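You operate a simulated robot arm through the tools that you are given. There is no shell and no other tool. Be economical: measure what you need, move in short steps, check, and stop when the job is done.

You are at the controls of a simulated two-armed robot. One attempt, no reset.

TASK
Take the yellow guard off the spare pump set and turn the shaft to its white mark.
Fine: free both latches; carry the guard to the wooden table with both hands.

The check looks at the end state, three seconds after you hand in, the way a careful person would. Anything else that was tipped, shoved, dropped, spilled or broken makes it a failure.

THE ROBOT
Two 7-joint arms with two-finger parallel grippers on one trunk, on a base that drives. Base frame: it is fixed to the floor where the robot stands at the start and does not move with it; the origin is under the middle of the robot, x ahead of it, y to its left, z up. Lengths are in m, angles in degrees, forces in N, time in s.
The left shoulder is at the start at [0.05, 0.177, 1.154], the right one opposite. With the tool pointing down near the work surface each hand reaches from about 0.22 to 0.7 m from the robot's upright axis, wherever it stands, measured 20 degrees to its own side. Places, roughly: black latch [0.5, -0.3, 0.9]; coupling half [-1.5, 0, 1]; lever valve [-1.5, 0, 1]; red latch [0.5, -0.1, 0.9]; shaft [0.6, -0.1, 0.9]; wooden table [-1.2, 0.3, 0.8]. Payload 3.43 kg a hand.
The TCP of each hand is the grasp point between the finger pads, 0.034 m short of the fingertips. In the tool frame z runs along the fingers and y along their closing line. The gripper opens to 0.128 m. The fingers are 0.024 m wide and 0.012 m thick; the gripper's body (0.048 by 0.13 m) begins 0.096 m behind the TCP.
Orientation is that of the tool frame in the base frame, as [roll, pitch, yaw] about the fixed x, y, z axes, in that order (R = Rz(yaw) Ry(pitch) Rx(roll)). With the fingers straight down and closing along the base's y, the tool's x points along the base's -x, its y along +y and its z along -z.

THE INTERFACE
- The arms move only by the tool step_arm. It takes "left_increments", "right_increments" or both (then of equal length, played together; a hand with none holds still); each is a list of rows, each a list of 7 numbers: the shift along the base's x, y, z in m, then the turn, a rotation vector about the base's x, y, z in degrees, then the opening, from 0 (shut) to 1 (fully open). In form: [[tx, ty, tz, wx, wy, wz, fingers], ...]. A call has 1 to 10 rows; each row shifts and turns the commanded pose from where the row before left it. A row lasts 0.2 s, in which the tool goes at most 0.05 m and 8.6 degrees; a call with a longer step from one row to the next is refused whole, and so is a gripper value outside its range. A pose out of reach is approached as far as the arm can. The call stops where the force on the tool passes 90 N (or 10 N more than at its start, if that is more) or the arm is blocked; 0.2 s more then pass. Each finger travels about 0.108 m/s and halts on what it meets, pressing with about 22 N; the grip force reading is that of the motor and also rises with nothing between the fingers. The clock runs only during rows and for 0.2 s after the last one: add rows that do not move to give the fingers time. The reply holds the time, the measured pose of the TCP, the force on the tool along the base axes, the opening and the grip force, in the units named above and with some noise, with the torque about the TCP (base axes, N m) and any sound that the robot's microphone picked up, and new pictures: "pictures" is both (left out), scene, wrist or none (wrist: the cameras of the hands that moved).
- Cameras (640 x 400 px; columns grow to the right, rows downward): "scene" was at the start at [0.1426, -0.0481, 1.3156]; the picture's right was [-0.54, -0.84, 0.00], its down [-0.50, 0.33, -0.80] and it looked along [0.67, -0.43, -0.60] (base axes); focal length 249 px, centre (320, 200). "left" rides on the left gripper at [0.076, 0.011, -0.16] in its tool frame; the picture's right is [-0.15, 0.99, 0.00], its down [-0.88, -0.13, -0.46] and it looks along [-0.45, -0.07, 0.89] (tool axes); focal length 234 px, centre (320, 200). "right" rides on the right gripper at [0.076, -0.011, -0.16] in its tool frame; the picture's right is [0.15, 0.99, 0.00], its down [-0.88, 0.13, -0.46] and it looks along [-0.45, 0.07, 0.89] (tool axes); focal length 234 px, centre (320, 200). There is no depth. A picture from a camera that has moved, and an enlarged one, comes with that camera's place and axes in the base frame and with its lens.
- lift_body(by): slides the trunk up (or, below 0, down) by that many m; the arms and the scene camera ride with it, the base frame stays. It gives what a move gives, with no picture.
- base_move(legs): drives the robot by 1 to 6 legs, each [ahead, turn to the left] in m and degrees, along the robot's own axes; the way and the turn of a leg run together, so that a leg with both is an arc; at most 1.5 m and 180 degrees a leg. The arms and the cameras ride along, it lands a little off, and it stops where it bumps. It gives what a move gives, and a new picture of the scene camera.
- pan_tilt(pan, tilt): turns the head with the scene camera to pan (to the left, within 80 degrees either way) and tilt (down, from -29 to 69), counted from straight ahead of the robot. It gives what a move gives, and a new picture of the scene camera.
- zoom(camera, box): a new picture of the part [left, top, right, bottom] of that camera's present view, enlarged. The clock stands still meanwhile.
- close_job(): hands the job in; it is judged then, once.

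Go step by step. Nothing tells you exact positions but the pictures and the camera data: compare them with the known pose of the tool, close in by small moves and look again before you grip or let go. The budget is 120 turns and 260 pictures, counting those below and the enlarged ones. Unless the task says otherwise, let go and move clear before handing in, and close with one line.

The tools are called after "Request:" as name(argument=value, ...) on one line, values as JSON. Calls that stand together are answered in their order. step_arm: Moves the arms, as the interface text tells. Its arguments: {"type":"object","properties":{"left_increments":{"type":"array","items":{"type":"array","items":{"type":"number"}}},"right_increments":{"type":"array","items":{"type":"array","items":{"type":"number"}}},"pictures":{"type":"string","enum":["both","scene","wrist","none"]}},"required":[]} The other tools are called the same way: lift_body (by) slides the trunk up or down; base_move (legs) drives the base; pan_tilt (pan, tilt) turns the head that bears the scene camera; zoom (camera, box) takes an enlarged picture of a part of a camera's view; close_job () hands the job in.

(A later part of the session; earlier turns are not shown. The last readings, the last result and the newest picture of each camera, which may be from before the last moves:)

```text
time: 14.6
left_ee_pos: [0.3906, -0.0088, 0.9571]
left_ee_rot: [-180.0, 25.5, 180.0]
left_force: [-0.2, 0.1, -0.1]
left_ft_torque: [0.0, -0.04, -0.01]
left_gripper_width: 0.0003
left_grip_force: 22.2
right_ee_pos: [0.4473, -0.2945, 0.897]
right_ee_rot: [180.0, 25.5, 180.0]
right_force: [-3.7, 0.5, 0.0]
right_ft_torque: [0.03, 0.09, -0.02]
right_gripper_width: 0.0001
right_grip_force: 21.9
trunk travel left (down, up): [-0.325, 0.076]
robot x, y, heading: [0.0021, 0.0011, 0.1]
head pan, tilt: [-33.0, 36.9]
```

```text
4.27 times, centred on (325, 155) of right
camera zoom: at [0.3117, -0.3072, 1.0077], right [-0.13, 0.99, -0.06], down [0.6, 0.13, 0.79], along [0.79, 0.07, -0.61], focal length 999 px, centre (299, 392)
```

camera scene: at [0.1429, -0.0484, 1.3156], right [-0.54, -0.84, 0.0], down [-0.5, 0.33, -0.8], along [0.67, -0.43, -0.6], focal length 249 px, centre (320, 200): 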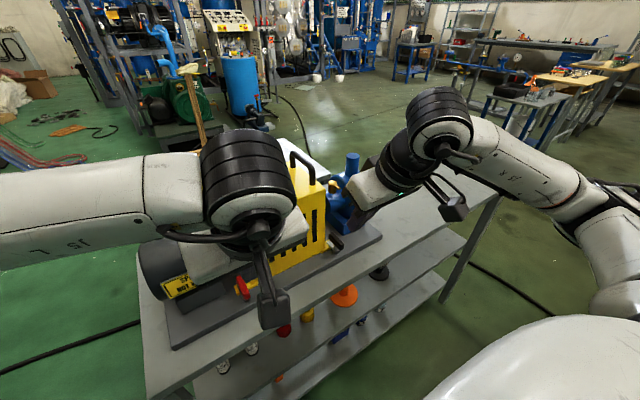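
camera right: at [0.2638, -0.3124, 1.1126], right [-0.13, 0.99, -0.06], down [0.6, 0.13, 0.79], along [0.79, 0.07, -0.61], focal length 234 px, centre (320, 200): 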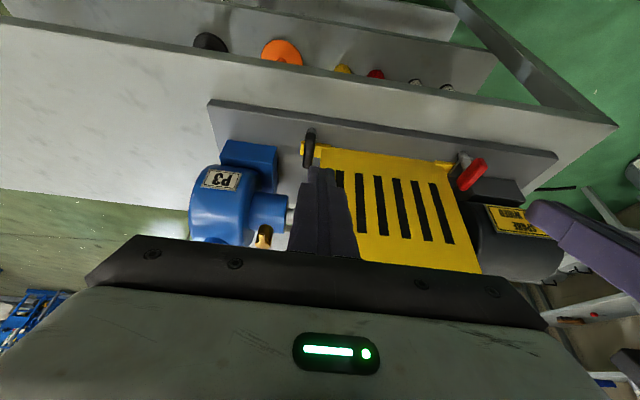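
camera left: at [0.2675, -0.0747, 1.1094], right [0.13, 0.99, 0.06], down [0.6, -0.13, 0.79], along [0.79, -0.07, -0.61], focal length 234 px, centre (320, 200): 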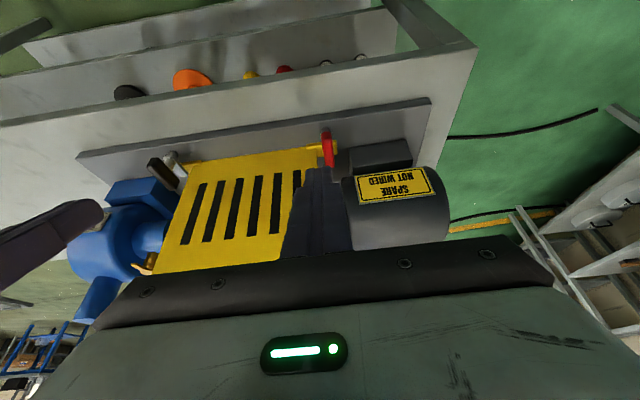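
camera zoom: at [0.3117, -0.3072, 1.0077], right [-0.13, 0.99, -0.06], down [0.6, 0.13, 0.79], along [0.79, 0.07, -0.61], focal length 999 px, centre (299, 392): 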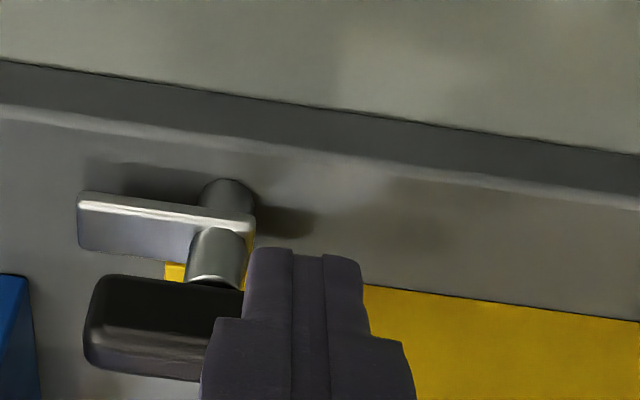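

Black latch is free too. Now I'll retract, straighten both hands and hover above the guard's two handles (x≈0.573, y≈-0.112 and -0.282, bar z≈1.05).

Request:
step_arm(left_increments=[[0, 0, 0.046, 0, 8.5, 0, 0.2], [0, 0, 0.046, 0, 8.5, 0, 0.5], [0, 0, 0.046, 0, 8.5, 0, 0.5], [0, 0, 0.046, 0, 0, 0, 0.5], [0, 0, 0, 0, 0, 0, 0.5], [0.036, -0.0206, 0, 0, 0, 0, 0.5], [0.036, -0.0206, 0, 0, 0, 0, 0.5], [0.036, -0.0206, 0, 0, 0, 0, 0.5], [0.036, -0.0206, 0, 0, 0, 0, 0.5], [0.036, -0.0206, 0, 0, 0, 0, 0.5]], right_increments=[[-0.025, 0, 0, 0, 0, 0, 0], [-0.025, 0, 0.035, 0, 0, 0, 0], [0, 0, 0.045, 0, 8.5, 0, 0.2], [0, 0, 0.045, 0, 8.5, 0, 0.5], [0, 0, 0.045, 0, 8.5, 0, 0.5], [0, 0, 0.045, 0, 0, 0, 0.5], [0.03, 0.003, 0.03, 0, 0, 0, 0.5], [0.048, 0.003, 0, 0, 0, 0, 0.5], [0.049, 0.003, 0, 0, 0, 0, 0.5], [0.049, 0.003, 0, 0, 0, 0, 0.5]], pictures="both")

```text
time: 17.0
left_ee_pos: [0.5487, -0.033, 1.1511]
left_ee_rot: [-177.4, 0.0, -175.1]
left_force: [0.8, 0.3, -0.6]
left_ft_torque: [0.01, 0.0, 0.0]
left_gripper_width: 0.0639
left_grip_force: 0.0
left hand out of reach, approached as far as the arm can: row 9, 10
right_ee_pos: [0.5739, -0.2846, 1.143]
right_ee_rot: [-179.9, -0.1, -179.9]
right_force: [0.3, 0.1, -0.1]
right_ft_torque: [-0.03, 0.01, -0.02]
right_gripper_width: 0.0637
right_grip_force: 0.0
trunk travel left (down, up): [-0.325, 0.076]
robot x, y, heading: [-0.0004, 0.0042, -0.1]
head pan, tilt: [-33.0, 36.9]
stopped in row 10 (left hand): the arm was blocked; the commanded pose is now the measured one
camera scene: at [0.1424, -0.0476, 1.3157], right [-0.54, -0.84, 0.0], down [-0.5, 0.33, -0.8], along [0.67, -0.44, -0.6], focal length 249 px, centre (320, 200)
camera right: at [0.4995, -0.296, 1.3019], right [-0.15, 0.99, 0.0], down [0.88, 0.13, 0.46], along [0.45, 0.07, -0.89], focal length 234 px, centre (320, 200)
camera left: at [0.4727, -0.0184, 1.3089], right [0.06, 1.0, -0.05], down [0.89, -0.03, 0.46], along [0.46, -0.07, -0.89], focal length 234 px, centre (320, 200)
```

scene: 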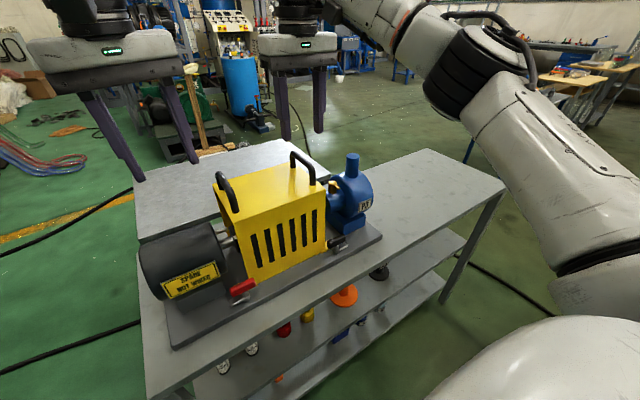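
right: 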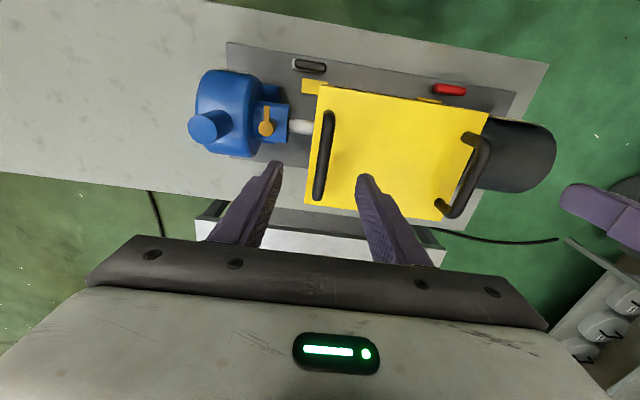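
left: 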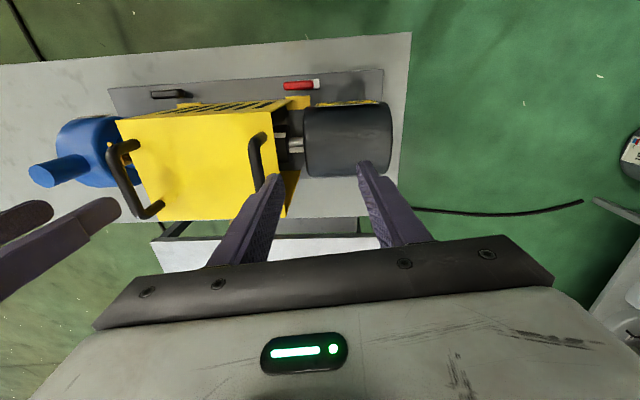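

The left arm can't reach across that far, so I'd better shift the robot about 0.2 m to its right. First I'll draw the hands in and up, and look around to the right and behind.

Request:
step_arm(left_increments=[[-0.04, 0.02, 0, 0, 0, 0, 0.5], [-0.04, 0.02, 0, 0, 0, 0, 0.5], [-0.04, 0.02, 0, 0, 0, 0, 0.5], [-0.04, 0.02, 0, 0, 0, 0, 0.5], [-0.03, 0.02, 0, 0, 0, 0, 0.5]], right_increments=[[-0.045, 0, 0, 0, 0, 0, 0.5], [-0.045, 0, 0, 0, 0, 0, 0.5], [-0.045, 0, 0, 0, 0, 0, 0.5], [-0.045, 0, 0, 0, 0, 0, 0.5], [-0.03, 0, 0, 0, 0, 0, 0.5]], pictures="none")

Request:
pan_tilt(pan=-80, tilt=45)

Request:
pan_tilt(pan=80, tilt=35)

```text
time: 18.2
left_ee_pos: [0.3593, 0.066, 1.1509]
left_ee_rot: [-177.3, 0.2, -175.2]
left_force: [0.7, 0.3, 0.0]
left_ft_torque: [0.0, -0.02, 0.0]
left_gripper_width: 0.064
left_grip_force: 0.0
right_ee_pos: [0.3625, -0.2836, 1.1436]
right_ee_rot: [-179.9, 0.0, 179.9]
right_force: [-0.8, 0.5, 1.1]
right_ft_torque: [-0.04, -0.01, -0.05]
right_gripper_width: 0.0641
right_grip_force: 0.0
trunk travel left (down, up): [-0.325, 0.076]
robot x, y, heading: [0.0018, -0.0005, -0.0]
head pan, tilt: [-33.0, 36.9]
```

```text
time: 19.4
left_ee_pos: [0.3593, 0.0637, 1.1495]
left_ee_rot: [-177.5, 0.1, -175.4]
left_force: [0.5, -0.3, 0.2]
left_ft_torque: [-0.02, 0.0, -0.01]
left_gripper_width: 0.0638
left_grip_force: 0.0
right_ee_pos: [0.3632, -0.2845, 1.1431]
right_ee_rot: [-179.9, -0.1, -179.9]
right_force: [0.4, -0.3, 0.0]
right_ft_torque: [-0.01, 0.03, -0.01]
right_gripper_width: 0.064
right_grip_force: 0.1
trunk travel left (down, up): [-0.325, 0.076]
robot x, y, heading: [-0.0015, 0.0034, -0.0]
head pan, tilt: [-80.0, 45.0]
camera scene: at [0.0838, -0.0809, 1.3038], right [-0.98, -0.17, 0.0], down [-0.12, 0.7, -0.71], along [0.12, -0.7, -0.71], focal length 249 px, centre (320, 200)
```

scene: 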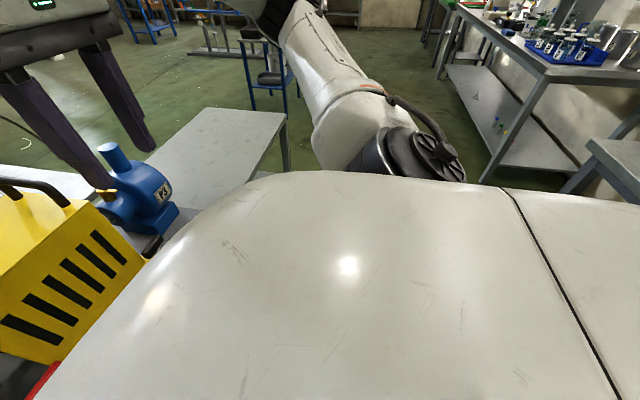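

```text
time: 21.8
left_ee_pos: [0.3594, 0.0642, 1.15]
left_ee_rot: [-177.4, 0.1, -175.3]
left_force: [-0.2, -0.8, -0.1]
left_ft_torque: [0.01, -0.01, -0.03]
left_gripper_width: 0.0639
left_grip_force: 0.0
right_ee_pos: [0.363, -0.285, 1.1442]
right_ee_rot: [-179.9, 0.0, -179.9]
right_force: [-0.2, 0.9, -0.3]
right_ft_torque: [0.04, 0.03, -0.01]
right_gripper_width: 0.0643
right_grip_force: 0.1
trunk travel left (down, up): [-0.325, 0.076]
robot x, y, heading: [0.0003, 0.0009, 0.2]
head pan, tilt: [80.0, 35.0]
camera scene: at [0.085, 0.0859, 1.3186], right [0.98, -0.17, 0.0], down [-0.1, -0.56, -0.82], along [0.14, 0.81, -0.57], focal length 249 px, centre (320, 200)
```

scene: 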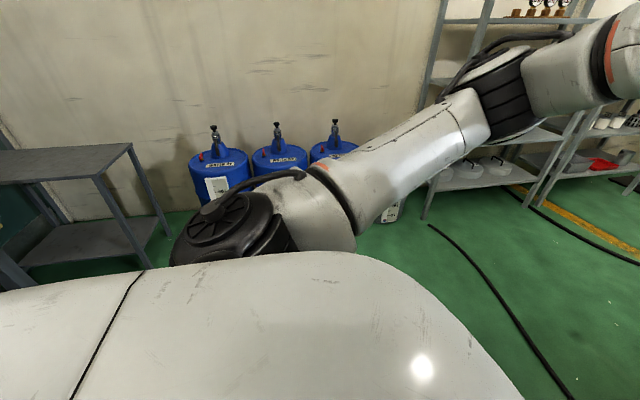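

Request:
pan_tilt(pan=0, tilt=50)

Request:
base_move(legs=[[-0.4, 0]])

```text
time: 23.3
left_ee_pos: [0.3584, 0.0647, 1.1514]
left_ee_rot: [-177.4, 0.1, -175.4]
left_force: [-0.7, -0.7, 0.0]
left_ft_torque: [0.03, -0.03, 0.0]
left_gripper_width: 0.0643
left_grip_force: 0.0
right_ee_pos: [0.3635, -0.2842, 1.144]
right_ee_rot: [-179.9, -0.1, -180.0]
right_force: [0.2, 0.1, -0.3]
right_ft_torque: [0.05, 0.02, 0.0]
right_gripper_width: 0.0641
right_grip_force: 0.1
trunk travel left (down, up): [-0.325, 0.076]
robot x, y, heading: [-0.0002, 0.0001, 0.2]
head pan, tilt: [0.0, 50.0]
camera scene: at [0.1466, -0.0008, 1.2969], right [0.0, -1.0, 0.0], down [-0.77, 0.0, -0.64], along [0.64, 0.0, -0.77], focal length 249 px, centre (320, 200)
```

scene: 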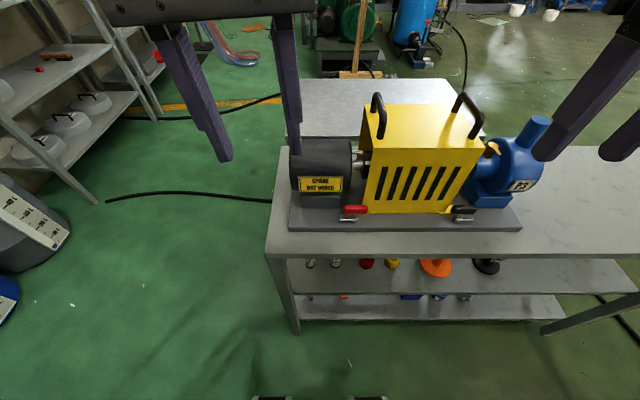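

```text
time: 25.9
left_ee_pos: [-0.0465, 0.0648, 1.1511]
left_ee_rot: [-177.3, 0.1, -175.1]
left_force: [0.3, -0.3, 0.3]
left_ft_torque: [-0.02, -0.03, -0.02]
left_gripper_width: 0.0641
left_grip_force: 0.2
right_ee_pos: [-0.0421, -0.2829, 1.1435]
right_ee_rot: [-179.9, 0.0, -179.6]
right_force: [-0.1, -1.4, 0.4]
right_ft_torque: [0.03, -0.06, -0.02]
right_gripper_width: 0.064
right_grip_force: 0.1
trunk travel left (down, up): [-0.325, 0.076]
robot x, y, heading: [-0.4019, -0.0019, 0.4]
head pan, tilt: [0.0, 50.0]
camera scene: at [-0.2586, -0.001, 1.297], right [0.0, -1.0, 0.0], down [-0.77, 0.0, -0.64], along [0.64, 0.0, -0.77], focal length 249 px, centre (320, 200)
```

scene: 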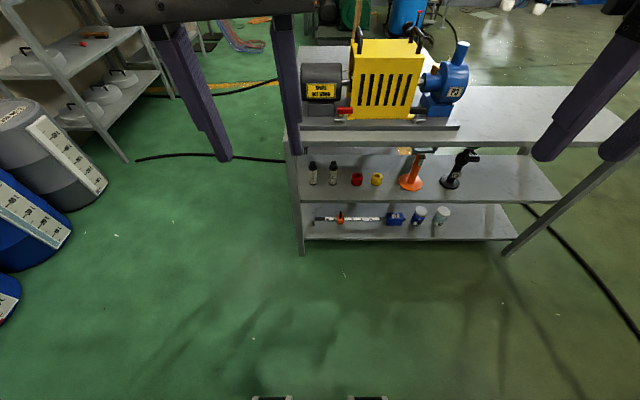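

The floor is clear here. I'll turn right 90°, drive 0.2 m to line up with the guard, and look back at the wooden table from there.

Request:
base_move(legs=[[0, -90], [0.2, 0]])

Request:
pan_tilt(pan=-80, tilt=25)

```text
time: 31.4
left_ee_pos: [-0.3605, -0.5595, 1.1507]
left_ee_rot: [-177.4, 0.0, 92.5]
left_force: [-0.2, -0.5, 0.0]
left_ft_torque: [0.0, 0.01, -0.02]
left_gripper_width: 0.0639
left_grip_force: 0.2
right_ee_pos: [-0.7088, -0.5524, 1.1433]
right_ee_rot: [-179.9, -0.1, 88.0]
right_force: [0.8, -0.8, -0.3]
right_ft_torque: [0.04, 0.02, -0.04]
right_gripper_width: 0.0639
right_grip_force: 0.2
trunk travel left (down, up): [-0.325, 0.076]
robot x, y, heading: [-0.4069, -0.2009, -92.1]
head pan, tilt: [0.0, 50.0]
camera scene: at [-0.4169, -0.3466, 1.2968], right [-1.0, 0.04, 0.0], down [0.03, 0.77, -0.64], along [-0.02, -0.64, -0.77], focal length 249 px, centre (320, 200)
```

scene: 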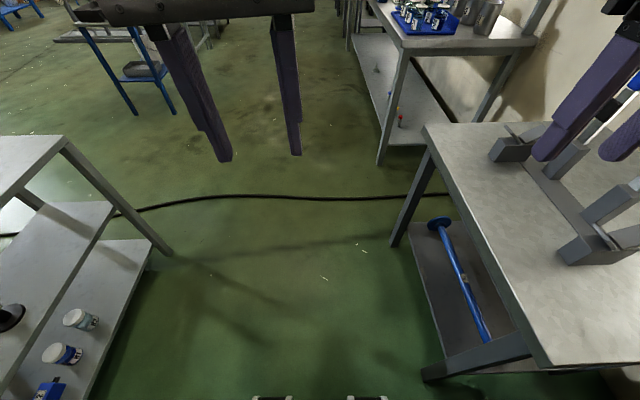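

```text
time: 32.9
left_ee_pos: [-0.3597, -0.5597, 1.1503]
left_ee_rot: [-177.4, 0.2, 92.6]
left_force: [-0.3, 0.3, -0.3]
left_ft_torque: [-0.01, 0.0, -0.01]
left_gripper_width: 0.0638
left_grip_force: 0.1
right_ee_pos: [-0.7077, -0.5496, 1.1434]
right_ee_rot: [-180.0, 0.0, 88.0]
right_force: [0.3, 0.9, -0.1]
right_ft_torque: [0.02, 0.0, -0.01]
right_gripper_width: 0.0642
right_grip_force: 0.0
trunk travel left (down, up): [-0.325, 0.076]
robot x, y, heading: [-0.4116, -0.1989, -92.3]
head pan, tilt: [-80.0, 25.0]
camera scene: at [-0.5054, -0.2817, 1.3344], right [-0.14, 0.99, 0.0], down [0.42, 0.06, -0.91], along [-0.9, -0.13, -0.42], focal length 249 px, centre (320, 200)
```

scene: 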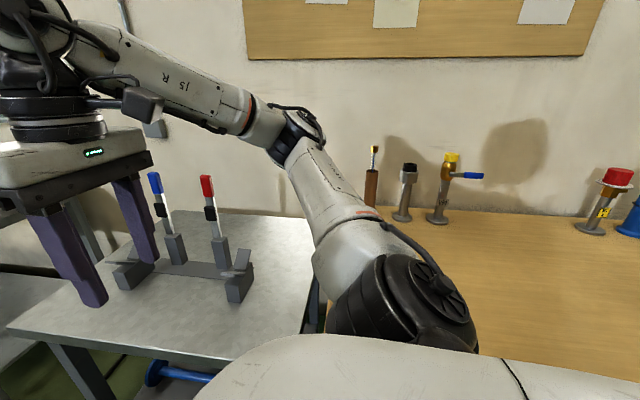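

The wooden table stands behind, with fittings along its wall side, and its front seems clear. Turning back to face the pump set.

Request:
zoom(camera="scene", box=[320, 130, 640, 390])

Request:
base_move(legs=[[0, 92.2], [0.34, 0]])

Request:
pan_tilt(pan=0, tilt=45)

```text
1.54 times, centred on (480, 260) of scene
camera zoom: at [-0.5054, -0.2817, 1.3344], right [-0.14, 0.99, 0.0], down [0.42, 0.06, -0.91], along [-0.9, -0.13, -0.42], focal length 383 px, centre (74, 108)
```

zoom: 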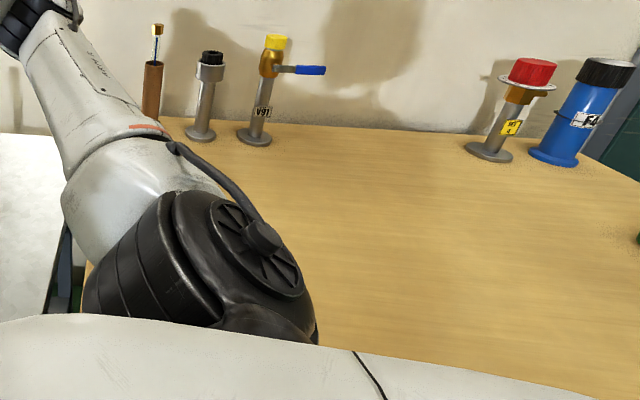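

```text
time: 39.0
left_ee_pos: [0.2793, -0.1329, 1.1506]
left_ee_rot: [-177.4, 0.1, -175.4]
left_force: [0.9, -0.4, -0.3]
left_ft_torque: [-0.02, 0.03, 0.02]
left_gripper_width: 0.0639
left_grip_force: 0.0
right_ee_pos: [0.2833, -0.4815, 1.1431]
right_ee_rot: [-179.9, -0.2, -179.9]
right_force: [0.4, 0.2, 0.2]
right_ft_torque: [0.02, -0.01, 0.0]
right_gripper_width: 0.064
right_grip_force: 0.1
trunk travel left (down, up): [-0.325, 0.076]
robot x, y, heading: [-0.0788, -0.1975, -0.1]
head pan, tilt: [-80.0, 25.0]
camera scene: at [0.0052, -0.2891, 1.3343], right [-0.98, -0.17, 0.0], down [-0.07, 0.42, -0.91], along [0.16, -0.89, -0.42], focal length 249 px, centre (320, 200)
```

scene: 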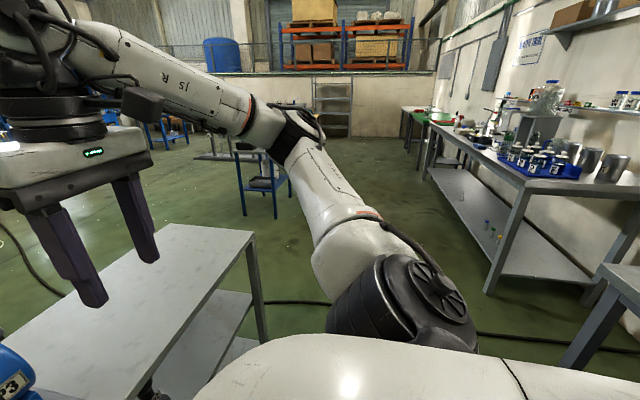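

```text
time: 40.5
left_ee_pos: [0.2785, -0.1321, 1.1503]
left_ee_rot: [-177.4, 0.1, -175.4]
left_force: [0.2, 0.5, 0.9]
left_ft_torque: [0.01, 0.01, -0.02]
left_gripper_width: 0.0643
left_grip_force: 0.1
right_ee_pos: [0.282, -0.4805, 1.1435]
right_ee_rot: [180.0, 0.0, -180.0]
right_force: [-0.1, 0.3, -0.3]
right_ft_torque: [0.02, 0.0, -0.01]
right_gripper_width: 0.0642
right_grip_force: 0.1
trunk travel left (down, up): [-0.325, 0.076]
robot x, y, heading: [-0.0791, -0.1951, 0.0]
head pan, tilt: [0.0, 45.0]
camera scene: at [0.07, -0.1984, 1.3038], right [0.0, -1.0, 0.0], down [-0.71, 0.0, -0.71], along [0.71, 0.0, -0.71], focal length 249 px, centre (320, 200)
```

scene: 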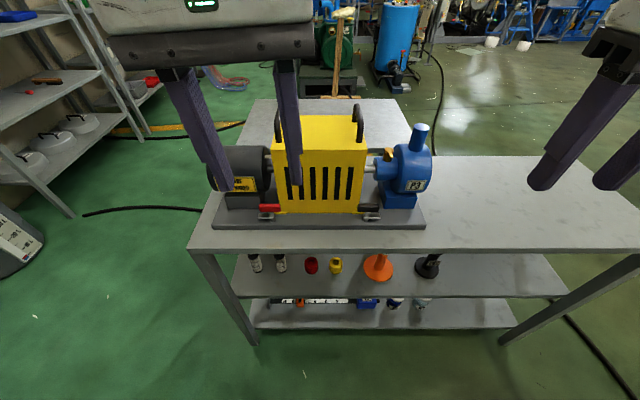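

Request:
base_move(legs=[[0.07, 0]])

Request:
step_arm(left_increments=[[0, 0, 0, 2.6, 0, -4.6, 0.5], [0.037, 0.003, 0, 0, 0, 0, 0.5], [0.037, 0.003, 0, 0, 0, 0, 0.5], [0.037, 0.003, 0, 0, 0, 0, 0.5], [0.037, 0.003, 0, 0, 0, 0, 0.5], [0.037, 0.003, 0, 0, 0, 0, 0.5], [0.037, 0.004, 0, 0, 0, 0, 0.5]], right_increments=[[0.0316, 0.0284, 0, 0, 0, 0, 0.5], [0.0316, 0.0284, 0, 0, 0, 0, 0.5], [0.0316, 0.0284, 0, 0, 0, 0, 0.5], [0.0316, 0.0284, 0, 0, 0, 0, 0.5], [0.0316, 0.0284, 0, 0, 0, 0, 0.5], [0.0316, 0.0284, 0, 0, 0, 0, 0.5], [0.0316, 0.0284, 0, 0, 0, 0, 0.5]], pictures="both")

```text
time: 41.5
left_ee_pos: [0.3475, -0.1317, 1.1504]
left_ee_rot: [-177.4, 0.0, -175.3]
left_force: [-0.4, 0.0, -0.2]
left_ft_torque: [0.03, 0.05, 0.0]
left_gripper_width: 0.0642
left_grip_force: 0.2
right_ee_pos: [0.3535, -0.482, 1.1437]
right_ee_rot: [-179.9, -0.1, -179.8]
right_force: [-0.3, -0.1, -0.2]
right_ft_torque: [0.01, 0.05, 0.01]
right_gripper_width: 0.064
right_grip_force: 0.0
trunk travel left (down, up): [-0.325, 0.076]
robot x, y, heading: [-0.0097, -0.2024, -0.0]
head pan, tilt: [0.0, 45.0]
camera scene: at [0.1401, -0.1981, 1.3036], right [0.0, -1.0, 0.0], down [-0.71, 0.0, -0.71], along [0.71, 0.0, -0.71], focal length 249 px, centre (320, 200)
```

scene: 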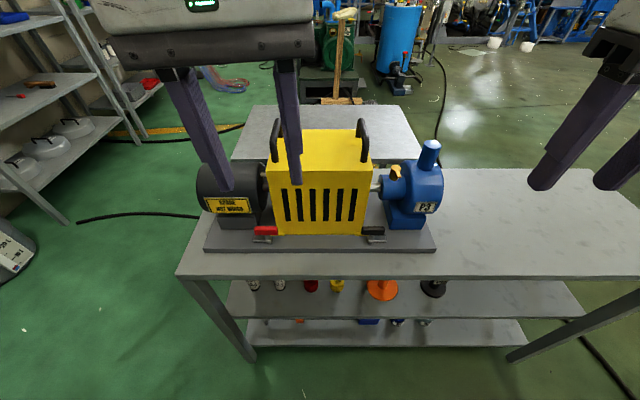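

```text
time: 43.1
left_ee_pos: [0.5702, -0.1129, 1.1506]
left_ee_rot: [180.0, 0.4, 180.0]
left_force: [0.0, -0.1, 0.4]
left_ft_torque: [0.0, 0.05, -0.02]
left_gripper_width: 0.0638
left_grip_force: 0.0
right_ee_pos: [0.573, -0.2821, 1.1443]
right_ee_rot: [-179.8, -0.1, -179.7]
right_force: [0.5, 0.0, 0.9]
right_ft_torque: [-0.02, 0.04, 0.03]
right_gripper_width: 0.0638
right_grip_force: 0.1
trunk travel left (down, up): [-0.325, 0.076]
robot x, y, heading: [-0.0123, -0.1984, -0.1]
head pan, tilt: [0.0, 45.0]
camera scene: at [0.1394, -0.1974, 1.3037], right [0.0, -1.0, 0.0], down [-0.71, 0.0, -0.71], along [0.71, 0.0, -0.71], focal length 249 px, centre (320, 200)
camera right: at [0.4991, -0.2943, 1.3037], right [-0.15, 0.99, 0.0], down [0.88, 0.14, 0.46], along [0.45, 0.07, -0.89], focal length 234 px, centre (320, 200)
camera left: at [0.4945, -0.0994, 1.3096], right [0.15, 0.99, 0.0], down [0.88, -0.13, 0.46], along [0.45, -0.07, -0.89], focal length 234 px, centre (320, 200)
```

scene: 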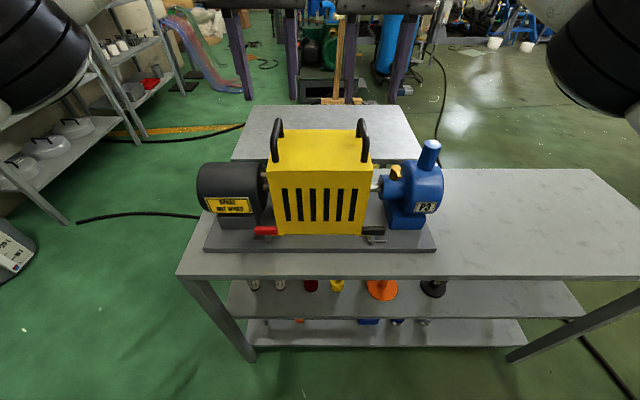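
right: 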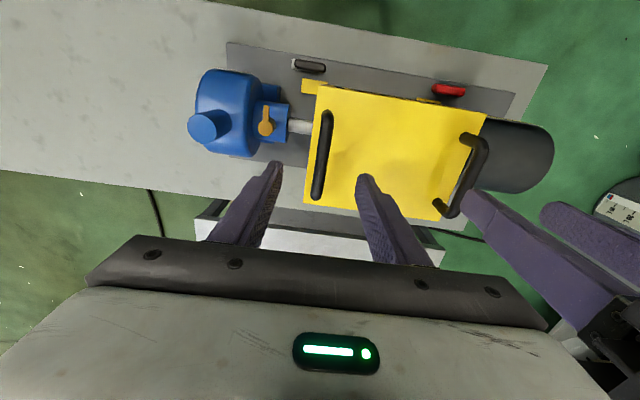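
left: 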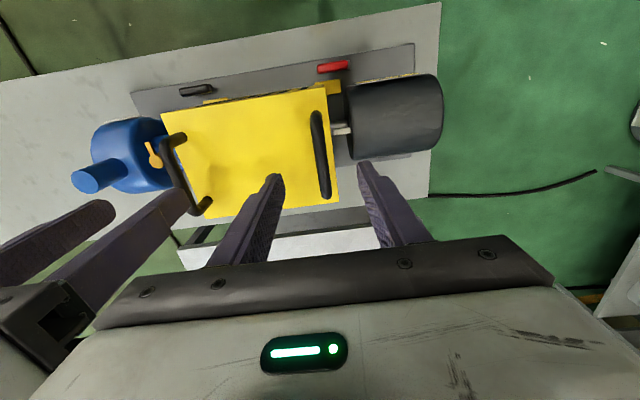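

Both hands are well aligned over the handles. I'll lower them to z≈1.065 and check before closing.

Request:
step_arm(left_increments=[[0.001, 0.001, -0.03, 0, 0, 0, 0.5], [0, 0, -0.03, 0, 0, 0, 0.5], [0, 0, -0.026, 0, 0, 0, 0.5]], right_increments=[[-0.001, 0.001, -0.03, 0, 0, 0, 0.5], [0, 0, -0.03, 0, 0, 0, 0.5], [0, 0, -0.019, 0, 0, 0, 0.5]], pictures="wrist")

Request:
zoom(camera="scene", box=[230, 80, 410, 200])

```text
time: 43.9
left_ee_pos: [0.5714, -0.1106, 1.0642]
left_ee_rot: [-179.9, 0.2, -179.9]
left_force: [-0.8, 0.4, 0.9]
left_ft_torque: [0.01, 0.02, -0.01]
left_gripper_width: 0.0643
left_grip_force: 0.0
right_ee_pos: [0.5736, -0.2799, 1.0654]
right_ee_rot: [-179.9, -0.1, -179.9]
right_force: [1.3, -0.8, 1.3]
right_ft_torque: [-0.02, 0.02, -0.01]
right_gripper_width: 0.064
right_grip_force: 0.1
trunk travel left (down, up): [-0.325, 0.076]
robot x, y, heading: [-0.0122, -0.2014, 0.1]
head pan, tilt: [0.0, 45.0]
camera right: at [0.4984, -0.2924, 1.2244], right [-0.15, 0.99, 0.0], down [0.88, 0.13, 0.45], along [0.45, 0.07, -0.89], focal length 234 px, centre (320, 200)
camera left: at [0.4956, -0.0986, 1.2227], right [0.14, 0.99, 0.0], down [0.88, -0.13, 0.46], along [0.45, -0.07, -0.89], focal length 234 px, centre (320, 200)
```

right: 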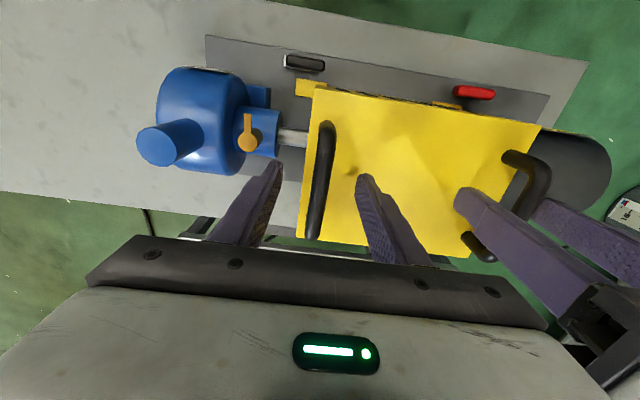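
left: 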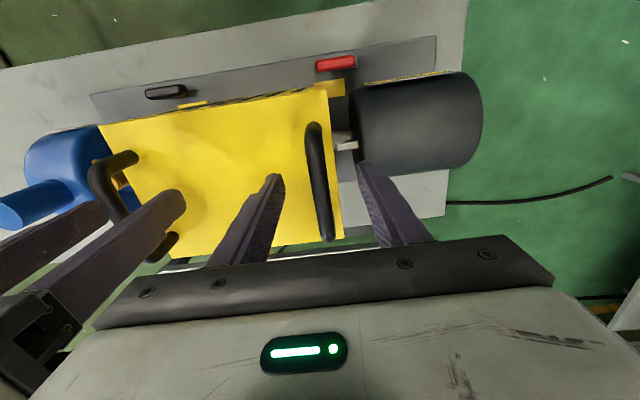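

```text
3.33 times, centred on (320, 140) of scene
camera zoom: at [0.1397, -0.1979, 1.3037], right [0.0, -1.0, 0.0], down [-0.71, 0.0, -0.71], along [0.71, 0.0, -0.71], focal length 829 px, centre (320, 400)
```

zoom: 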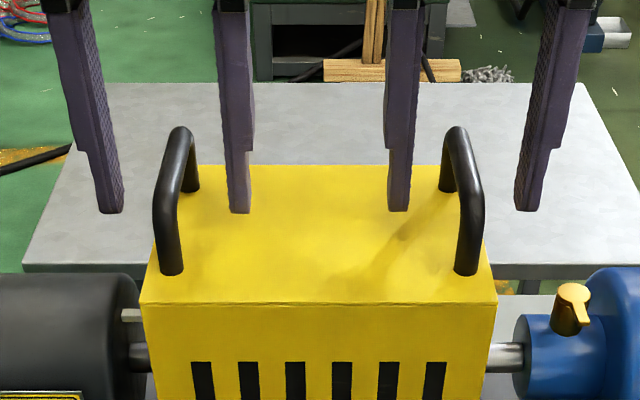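

Request:
step_arm(left_increments=[[0, 0, -0.004, 0, 0, 0, 0.3], [0, 0, 0, 0, 0, 0, 0], [0, 0, 0, 0, 0, 0, 0], [0, 0, 0, 0, 0, 0, 0]], right_increments=[[0, 0, -0.005, 0, 0, 0, 0.3], [0, 0, 0, 0, 0, 0, 0], [0, 0, 0, 0, 0, 0, 0], [0, 0, 0, 0, 0, 0, 0]], pictures="none")

Request:
zoom(camera="scene", box=[230, 80, 410, 200])

```text
time: 44.9
left_ee_pos: [0.5721, -0.1109, 1.0609]
left_ee_rot: [180.0, 0.3, -179.8]
left_force: [-0.6, 3.3, 0.1]
left_ft_torque: [0.02, -0.29, -0.08]
left_gripper_width: 0.0137
left_grip_force: 22.2
right_ee_pos: [0.5721, -0.2806, 1.0598]
right_ee_rot: [-179.9, 0.0, -179.9]
right_force: [0.6, -1.5, 0.6]
right_ft_torque: [0.03, -0.16, -0.07]
right_gripper_width: 0.0137
right_grip_force: 22.1
trunk travel left (down, up): [-0.325, 0.076]
robot x, y, heading: [-0.0119, -0.1956, 0.3]
head pan, tilt: [0.0, 45.0]
```

```text
3.33 times, centred on (320, 140) of scene
camera zoom: at [0.1395, -0.1978, 1.3037], right [0.0, -1.0, 0.0], down [-0.71, 0.0, -0.71], along [0.71, 0.0, -0.71], focal length 829 px, centre (320, 400)
```

zoom: 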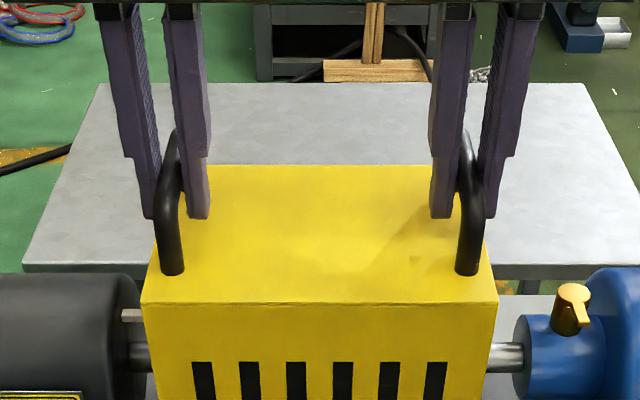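

Both handles are gripped (13.7 mm wide). Now a slow, small lift with both hands together.

Request:
step_arm(left_increments=[[0, 0, 0.005, 0, 0, 0, 0], [0, 0, 0.01, 0, 0, 0, 0], [0, 0, 0.01, 0, 0, 0, 0], [0, 0, 0, 0, 0, 0, 0]], right_increments=[[0, 0, 0.005, 0, 0, 0, 0], [0, 0, 0.01, 0, 0, 0, 0], [0, 0, 0.01, 0, 0, 0, 0], [0, 0, 0, 0, 0, 0, 0]], pictures="scene")

Request:
zoom(camera="scene", box=[190, 90, 450, 260])

```text
time: 45.9
left_ee_pos: [0.5719, -0.111, 1.0849]
left_ee_rot: [-180.0, 0.0, -179.9]
left_force: [-0.8, 5.0, -5.6]
left_ft_torque: [-0.04, -0.14, -0.05]
left_gripper_width: 0.0138
left_grip_force: 22.6
right_ee_pos: [0.5727, -0.2815, 1.0846]
right_ee_rot: [-179.9, -0.1, -180.0]
right_force: [1.1, -4.8, -5.7]
right_ft_torque: [-0.04, 0.18, -0.05]
right_gripper_width: 0.0139
right_grip_force: 21.8
trunk travel left (down, up): [-0.325, 0.076]
robot x, y, heading: [-0.0123, -0.1968, 0.2]
head pan, tilt: [0.0, 45.0]
camera scene: at [0.1403, -0.1981, 1.3036], right [0.0, -1.0, 0.0], down [-0.71, 0.0, -0.71], along [0.71, 0.0, -0.71], focal length 249 px, centre (320, 200)
```

scene: 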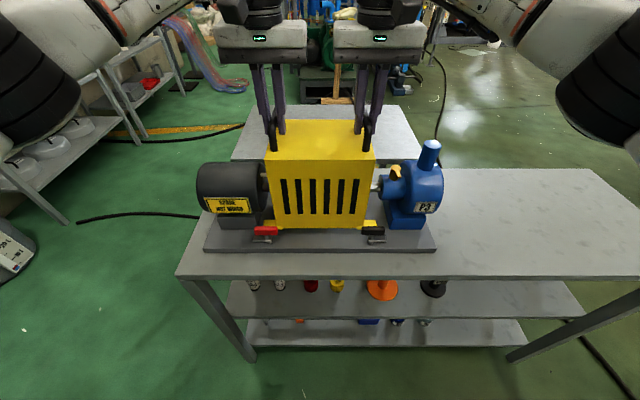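

```text
2.35 times, centred on (320, 175) of scene
camera zoom: at [0.1403, -0.1981, 1.3036], right [0.0, -1.0, 0.0], down [-0.71, 0.0, -0.71], along [0.71, 0.0, -0.71], focal length 585 px, centre (320, 259)
```

zoom: 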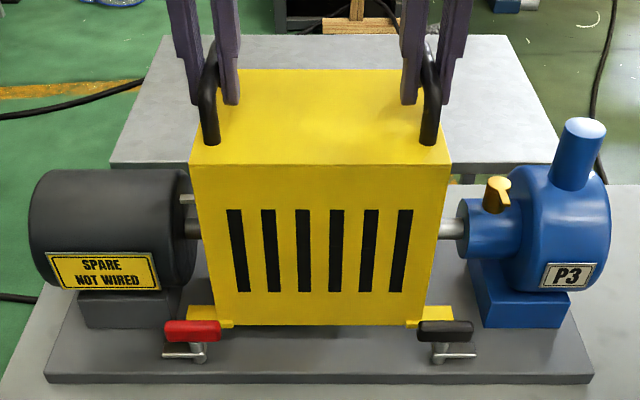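

Request:
step_arm(left_increments=[[0, 0, 0.015, 0, 0, 0, 0], [0, 0, 0.02, 0, 0, 0, 0], [0, 0, 0.02, 0, 0, 0, 0], [0, 0, 0.015, 0, 0, 0, 0]], right_increments=[[0, 0, 0.015, 0, 0, 0, 0], [0, 0, 0.02, 0, 0, 0, 0], [0, 0, 0.02, 0, 0, 0, 0], [0, 0, 0.015, 0, 0, 0, 0]], pictures="none")

Request:
lift_body(by=0.07)

Request:
zoom(camera="scene", box=[150, 80, 490, 290])

```text
time: 46.9
left_ee_pos: [0.5714, -0.112, 1.1555]
left_ee_rot: [180.0, 0.2, -179.9]
left_force: [1.0, 4.5, -8.4]
left_ft_torque: [0.05, 0.25, 0.19]
left_gripper_width: 0.0135
left_grip_force: 22.1
right_ee_pos: [0.5729, -0.2818, 1.1558]
right_ee_rot: [-179.9, 0.0, -179.9]
right_force: [-0.8, -7.4, 0.2]
right_ft_torque: [0.04, -0.26, 0.12]
right_gripper_width: 0.0133
right_grip_force: 22.2
trunk travel left (down, up): [-0.325, 0.076]
robot x, y, heading: [-0.0099, -0.1994, 0.3]
head pan, tilt: [0.0, 45.0]
```

```text
time: 48.0
left_ee_pos: [0.5733, -0.1108, 1.225]
left_ee_rot: [180.0, 0.1, -179.8]
left_force: [0.2, 6.2, -5.0]
left_ft_torque: [-0.03, -0.08, 0.02]
left_gripper_width: 0.0132
left_grip_force: 21.8
right_ee_pos: [0.5733, -0.2806, 1.2243]
right_ee_rot: [-179.8, -0.2, -179.7]
right_force: [-0.3, -6.1, -5.4]
right_ft_torque: [-0.09, 0.08, -0.01]
right_gripper_width: 0.0138
right_grip_force: 21.7
trunk travel left (down, up): [-0.395, 0.006]
robot x, y, heading: [-0.0068, -0.1971, -0.0]
head pan, tilt: [0.0, 45.0]
```

```text
1.88 times, centred on (320, 185) of scene
camera zoom: at [0.1406, -0.198, 1.3735], right [0.0, -1.0, 0.0], down [-0.71, 0.0, -0.71], along [0.71, 0.0, -0.71], focal length 468 px, centre (320, 228)
```

zoom: 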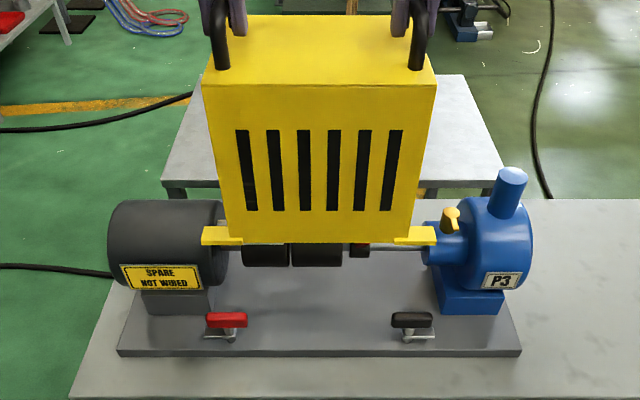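

The guard is clear of the coupling, which I can now see. I'll back away, then turn left in stages toward the wooden table.

Request:
base_move(legs=[[-0.35, 0]])

Request:
base_move(legs=[[0, 90], [0.5, 0]])

```text
time: 50.3
left_ee_pos: [0.2149, -0.1096, 1.2261]
left_ee_rot: [-179.9, 0.2, -179.6]
left_force: [1.1, 6.2, -5.6]
left_ft_torque: [0.03, -0.18, 0.15]
left_gripper_width: 0.0137
left_grip_force: 21.9
right_ee_pos: [0.2188, -0.2799, 1.2248]
right_ee_rot: [-179.9, 0.0, -179.6]
right_force: [-2.0, -5.5, -6.1]
right_ft_torque: [-0.03, 0.15, 0.13]
right_gripper_width: 0.0138
right_grip_force: 21.9
trunk travel left (down, up): [-0.395, 0.006]
robot x, y, heading: [-0.3666, -0.1962, 0.0]
head pan, tilt: [0.0, 45.0]
camera scene: at [-0.2151, -0.1986, 1.3737], right [0.01, -1.0, 0.0], down [-0.71, 0.0, -0.71], along [0.71, 0.0, -0.71], focal length 249 px, centre (320, 200)
```

scene: 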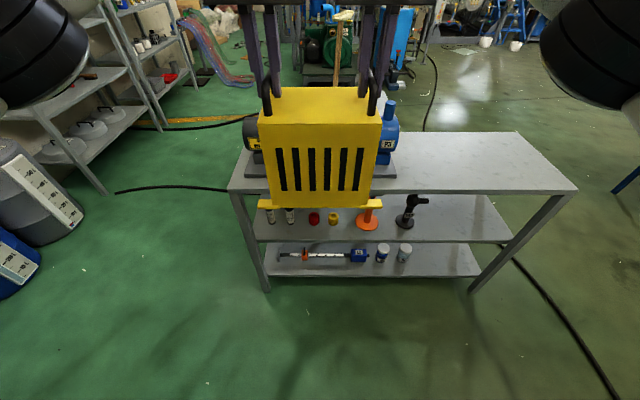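

```text
time: 57.1
left_ee_pos: [-0.4598, 0.8829, 1.2245]
left_ee_rot: [180.0, 0.1, -89.7]
left_force: [-0.1, 1.5, -4.2]
left_ft_torque: [-0.04, 0.03, 0.1]
left_gripper_width: 0.0135
left_grip_force: 21.9
right_ee_pos: [-0.2898, 0.8843, 1.2249]
right_ee_rot: [-180.0, -0.2, -89.6]
right_force: [-0.2, -1.3, -5.0]
right_ft_torque: [-0.01, -0.01, 0.11]
right_gripper_width: 0.0135
right_grip_force: 22.1
trunk travel left (down, up): [-0.395, 0.006]
robot x, y, heading: [-0.3672, 0.3012, 90.4]
head pan, tilt: [0.0, 45.0]
camera scene: at [-0.3721, 0.4513, 1.3736], right [1.0, 0.01, 0.0], down [0.0, -0.71, -0.71], along [0.0, 0.71, -0.71], focal length 249 px, centre (320, 200)
```

scene: 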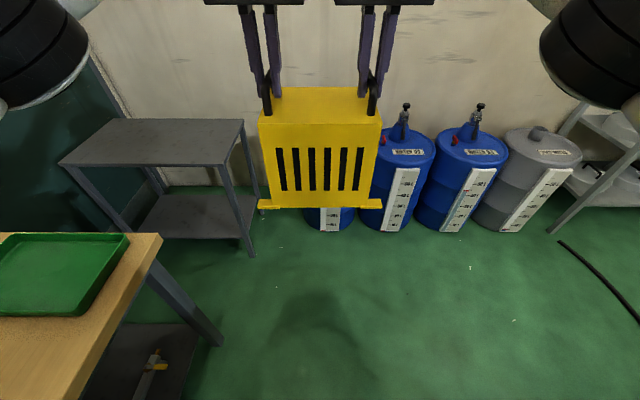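

The table's near edge is at x≈-0.81, with a green tray near its far end (y>0.66) and fittings near the wall. I'll turn to face the table at y≈0.3.

Request:
base_move(legs=[[0, 89.6]])

```text
time: 61.3
left_ee_pos: [-0.954, 0.2121, 1.2254]
left_ee_rot: [-180.0, 0.2, 0.2]
left_force: [-1.3, -0.3, -6.3]
left_ft_torque: [-0.03, 0.18, 0.12]
left_gripper_width: 0.0136
left_grip_force: 22.2
right_ee_pos: [-0.9564, 0.3814, 1.2252]
right_ee_rot: [-179.9, -0.1, 0.2]
right_force: [0.9, -1.4, -6.1]
right_ft_torque: [-0.01, -0.2, 0.1]
right_gripper_width: 0.0136
right_grip_force: 22.7
trunk travel left (down, up): [-0.395, 0.006]
robot x, y, heading: [-0.3682, 0.2978, -179.8]
head pan, tilt: [0.0, 45.0]
camera scene: at [-0.5238, 0.2979, 1.3736], right [0.0, 1.0, 0.0], down [0.71, 0.0, -0.71], along [-0.71, 0.0, -0.71], focal length 249 px, centre (320, 200)
```

scene: 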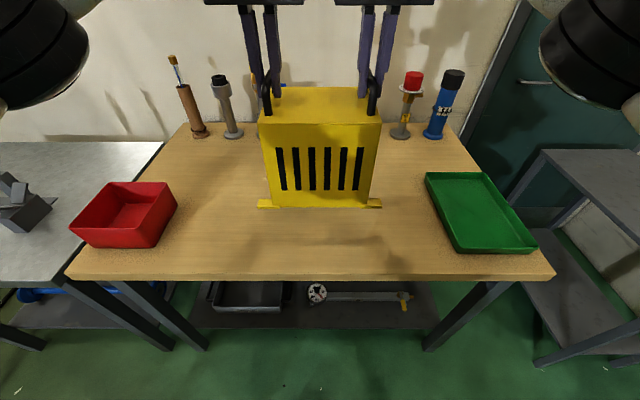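

Clear landing spot in the middle of the table, between the red box and the green tray. I'll drive 8 cm closer and lower the trunk most of the way.

Request:
base_move(legs=[[0.08, 0]])

Request:
lift_body(by=-0.16)

Request:
pan_tilt(pan=0, tilt=50)

```text
time: 62.3
left_ee_pos: [-1.0324, 0.2111, 1.2247]
left_ee_rot: [-179.9, 0.1, 0.2]
left_force: [-1.9, 0.7, -5.2]
left_ft_torque: [-0.03, -0.14, 0.05]
left_gripper_width: 0.0135
left_grip_force: 21.8
right_ee_pos: [-1.0345, 0.3807, 1.2243]
right_ee_rot: [-179.9, -0.3, 0.3]
right_force: [0.3, -1.1, -5.3]
right_ft_torque: [-0.02, 0.02, 0.06]
right_gripper_width: 0.014
right_grip_force: 22.2
trunk travel left (down, up): [-0.395, 0.006]
robot x, y, heading: [-0.4468, 0.3009, -179.7]
head pan, tilt: [0.0, 45.0]
camera scene: at [-0.6023, 0.2977, 1.3735], right [0.0, 1.0, 0.0], down [0.71, 0.0, -0.71], along [-0.71, 0.0, -0.71], focal length 249 px, centre (320, 200)
```

scene: 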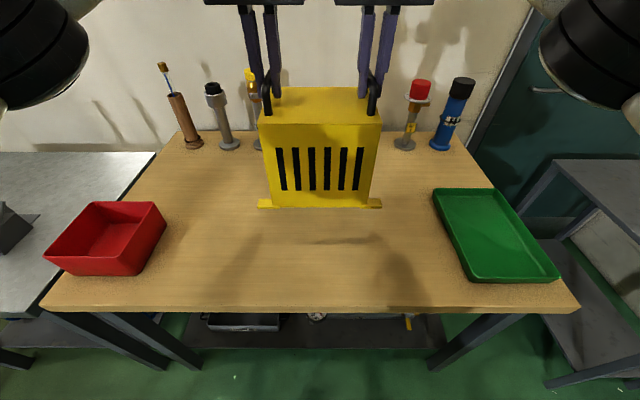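

```text
time: 64.2
left_ee_pos: [-1.0314, 0.2114, 1.0656]
left_ee_rot: [180.0, 0.2, 0.3]
left_force: [-0.2, 0.0, -5.4]
left_ft_torque: [0.0, 0.02, 0.04]
left_gripper_width: 0.0137
left_grip_force: 21.9
right_ee_pos: [-1.033, 0.381, 1.0649]
right_ee_rot: [-179.9, 0.0, 0.2]
right_force: [1.0, -0.3, -4.5]
right_ft_torque: [-0.04, -0.03, 0.09]
right_gripper_width: 0.0135
right_grip_force: 21.7
trunk travel left (down, up): [-0.235, 0.166]
robot x, y, heading: [-0.4468, 0.2969, -180.1]
head pan, tilt: [0.0, 45.0]
```

```text
time: 64.8
left_ee_pos: [-1.0318, 0.2107, 1.0656]
left_ee_rot: [179.9, 0.1, 0.4]
left_force: [-0.8, 0.7, -5.9]
left_ft_torque: [0.03, 0.05, 0.06]
left_gripper_width: 0.0135
left_grip_force: 21.8
right_ee_pos: [-1.0341, 0.3816, 1.0638]
right_ee_rot: [-179.9, -0.1, 0.3]
right_force: [0.6, -2.2, -5.0]
right_ft_torque: [0.01, -0.09, 0.02]
right_gripper_width: 0.0137
right_grip_force: 21.7
trunk travel left (down, up): [-0.235, 0.166]
robot x, y, heading: [-0.4495, 0.302, -180.2]
head pan, tilt: [0.0, 50.0]
camera scene: at [-0.5971, 0.2977, 1.2067], right [0.0, 1.0, 0.0], down [0.77, 0.0, -0.64], along [-0.64, 0.0, -0.77], focal length 249 px, centre (320, 200)
```

scene: 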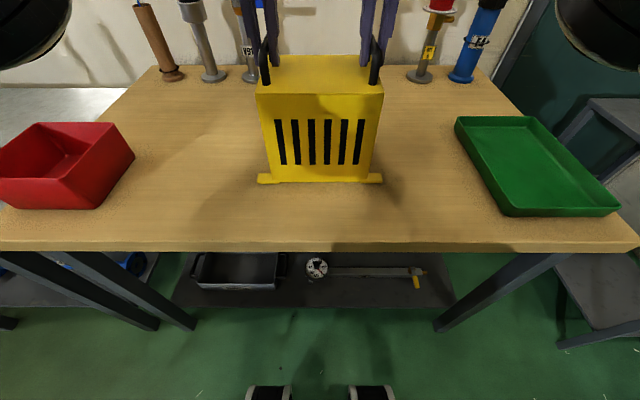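

Request:
step_arm(left_increments=[[0, 0, -0.01, 0, 0, 0, 0], [0, 0, -0.01, 0, 0, 0, 0], [0, 0, -0.008, 0, 0, 0, 0]], right_increments=[[0, 0, -0.01, 0, 0, 0, 0], [0, 0, -0.01, 0, 0, 0, 0], [0, 0, -0.008, 0, 0, 0, 0]], pictures="none")

Request:
zoom(camera="scene", box=[230, 130, 410, 220])

```text
time: 65.6
left_ee_pos: [-1.0269, 0.2105, 1.0498]
left_ee_rot: [-179.8, 1.3, 0.3]
left_force: [-11.4, 0.3, 47.2]
left_ft_torque: [0.2, -1.25, -0.28]
left_gripper_width: 0.0137
left_grip_force: 22.2
right_ee_pos: [-1.0293, 0.3807, 1.0507]
right_ee_rot: [179.9, 1.0, 0.2]
right_force: [-9.9, 0.7, 54.0]
right_ft_torque: [-0.24, -1.55, 0.27]
right_gripper_width: 0.0136
right_grip_force: 21.9
trunk travel left (down, up): [-0.235, 0.166]
robot x, y, heading: [-0.4498, 0.296, -180.1]
head pan, tilt: [0.0, 50.0]
```

```text
3.56 times, centred on (320, 175) of scene
camera zoom: at [-0.5904, 0.2977, 1.2095], right [0.0, 1.0, 0.0], down [0.76, 0.0, -0.65], along [-0.65, 0.0, -0.76], focal length 884 px, centre (320, 289)
```

zoom: 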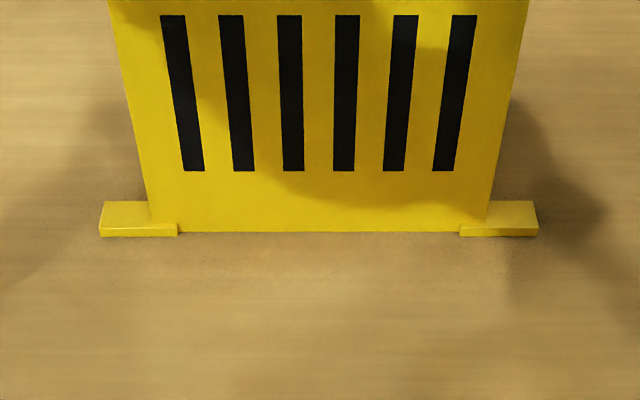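

The guard has landed and I'm pressing too hard; I'll ease the hands up until it just rests.

Request:
step_arm(left_increments=[[0, 0, 0.006, 0, 0, 0, 0], [0, 0, 0.004, 0, 0, 0, 0]], right_increments=[[0, 0, 0.006, 0, 0, 0, 0], [0, 0, 0.004, 0, 0, 0, 0]], pictures="none")

Request:
zoom(camera="scene", box=[230, 60, 410, 220])

```text
time: 66.2
left_ee_pos: [-1.0274, 0.2105, 1.049]
left_ee_rot: [179.8, 0.4, 0.3]
left_force: [-3.1, -0.9, 14.8]
left_ft_torque: [0.18, 0.68, 0.08]
left_gripper_width: 0.0137
left_grip_force: 22.2
right_ee_pos: [-1.0298, 0.3812, 1.0486]
right_ee_rot: [-179.8, 0.1, 0.3]
right_force: [5.2, 2.5, 18.3]
right_ft_torque: [-0.4, 0.54, -0.2]
right_gripper_width: 0.014
right_grip_force: 22.3
trunk travel left (down, up): [-0.235, 0.166]
robot x, y, heading: [-0.4507, 0.2978, -179.8]
head pan, tilt: [0.0, 50.0]
```

```text
2.50 times, centred on (320, 140) of scene
camera zoom: at [-0.5926, 0.2979, 1.2066], right [0.0, 1.0, 0.0], down [0.76, 0.0, -0.65], along [-0.65, 0.0, -0.76], focal length 622 px, centre (320, 350)
```

zoom: 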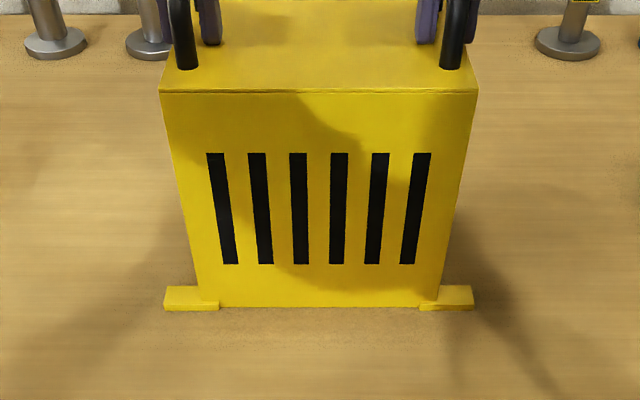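

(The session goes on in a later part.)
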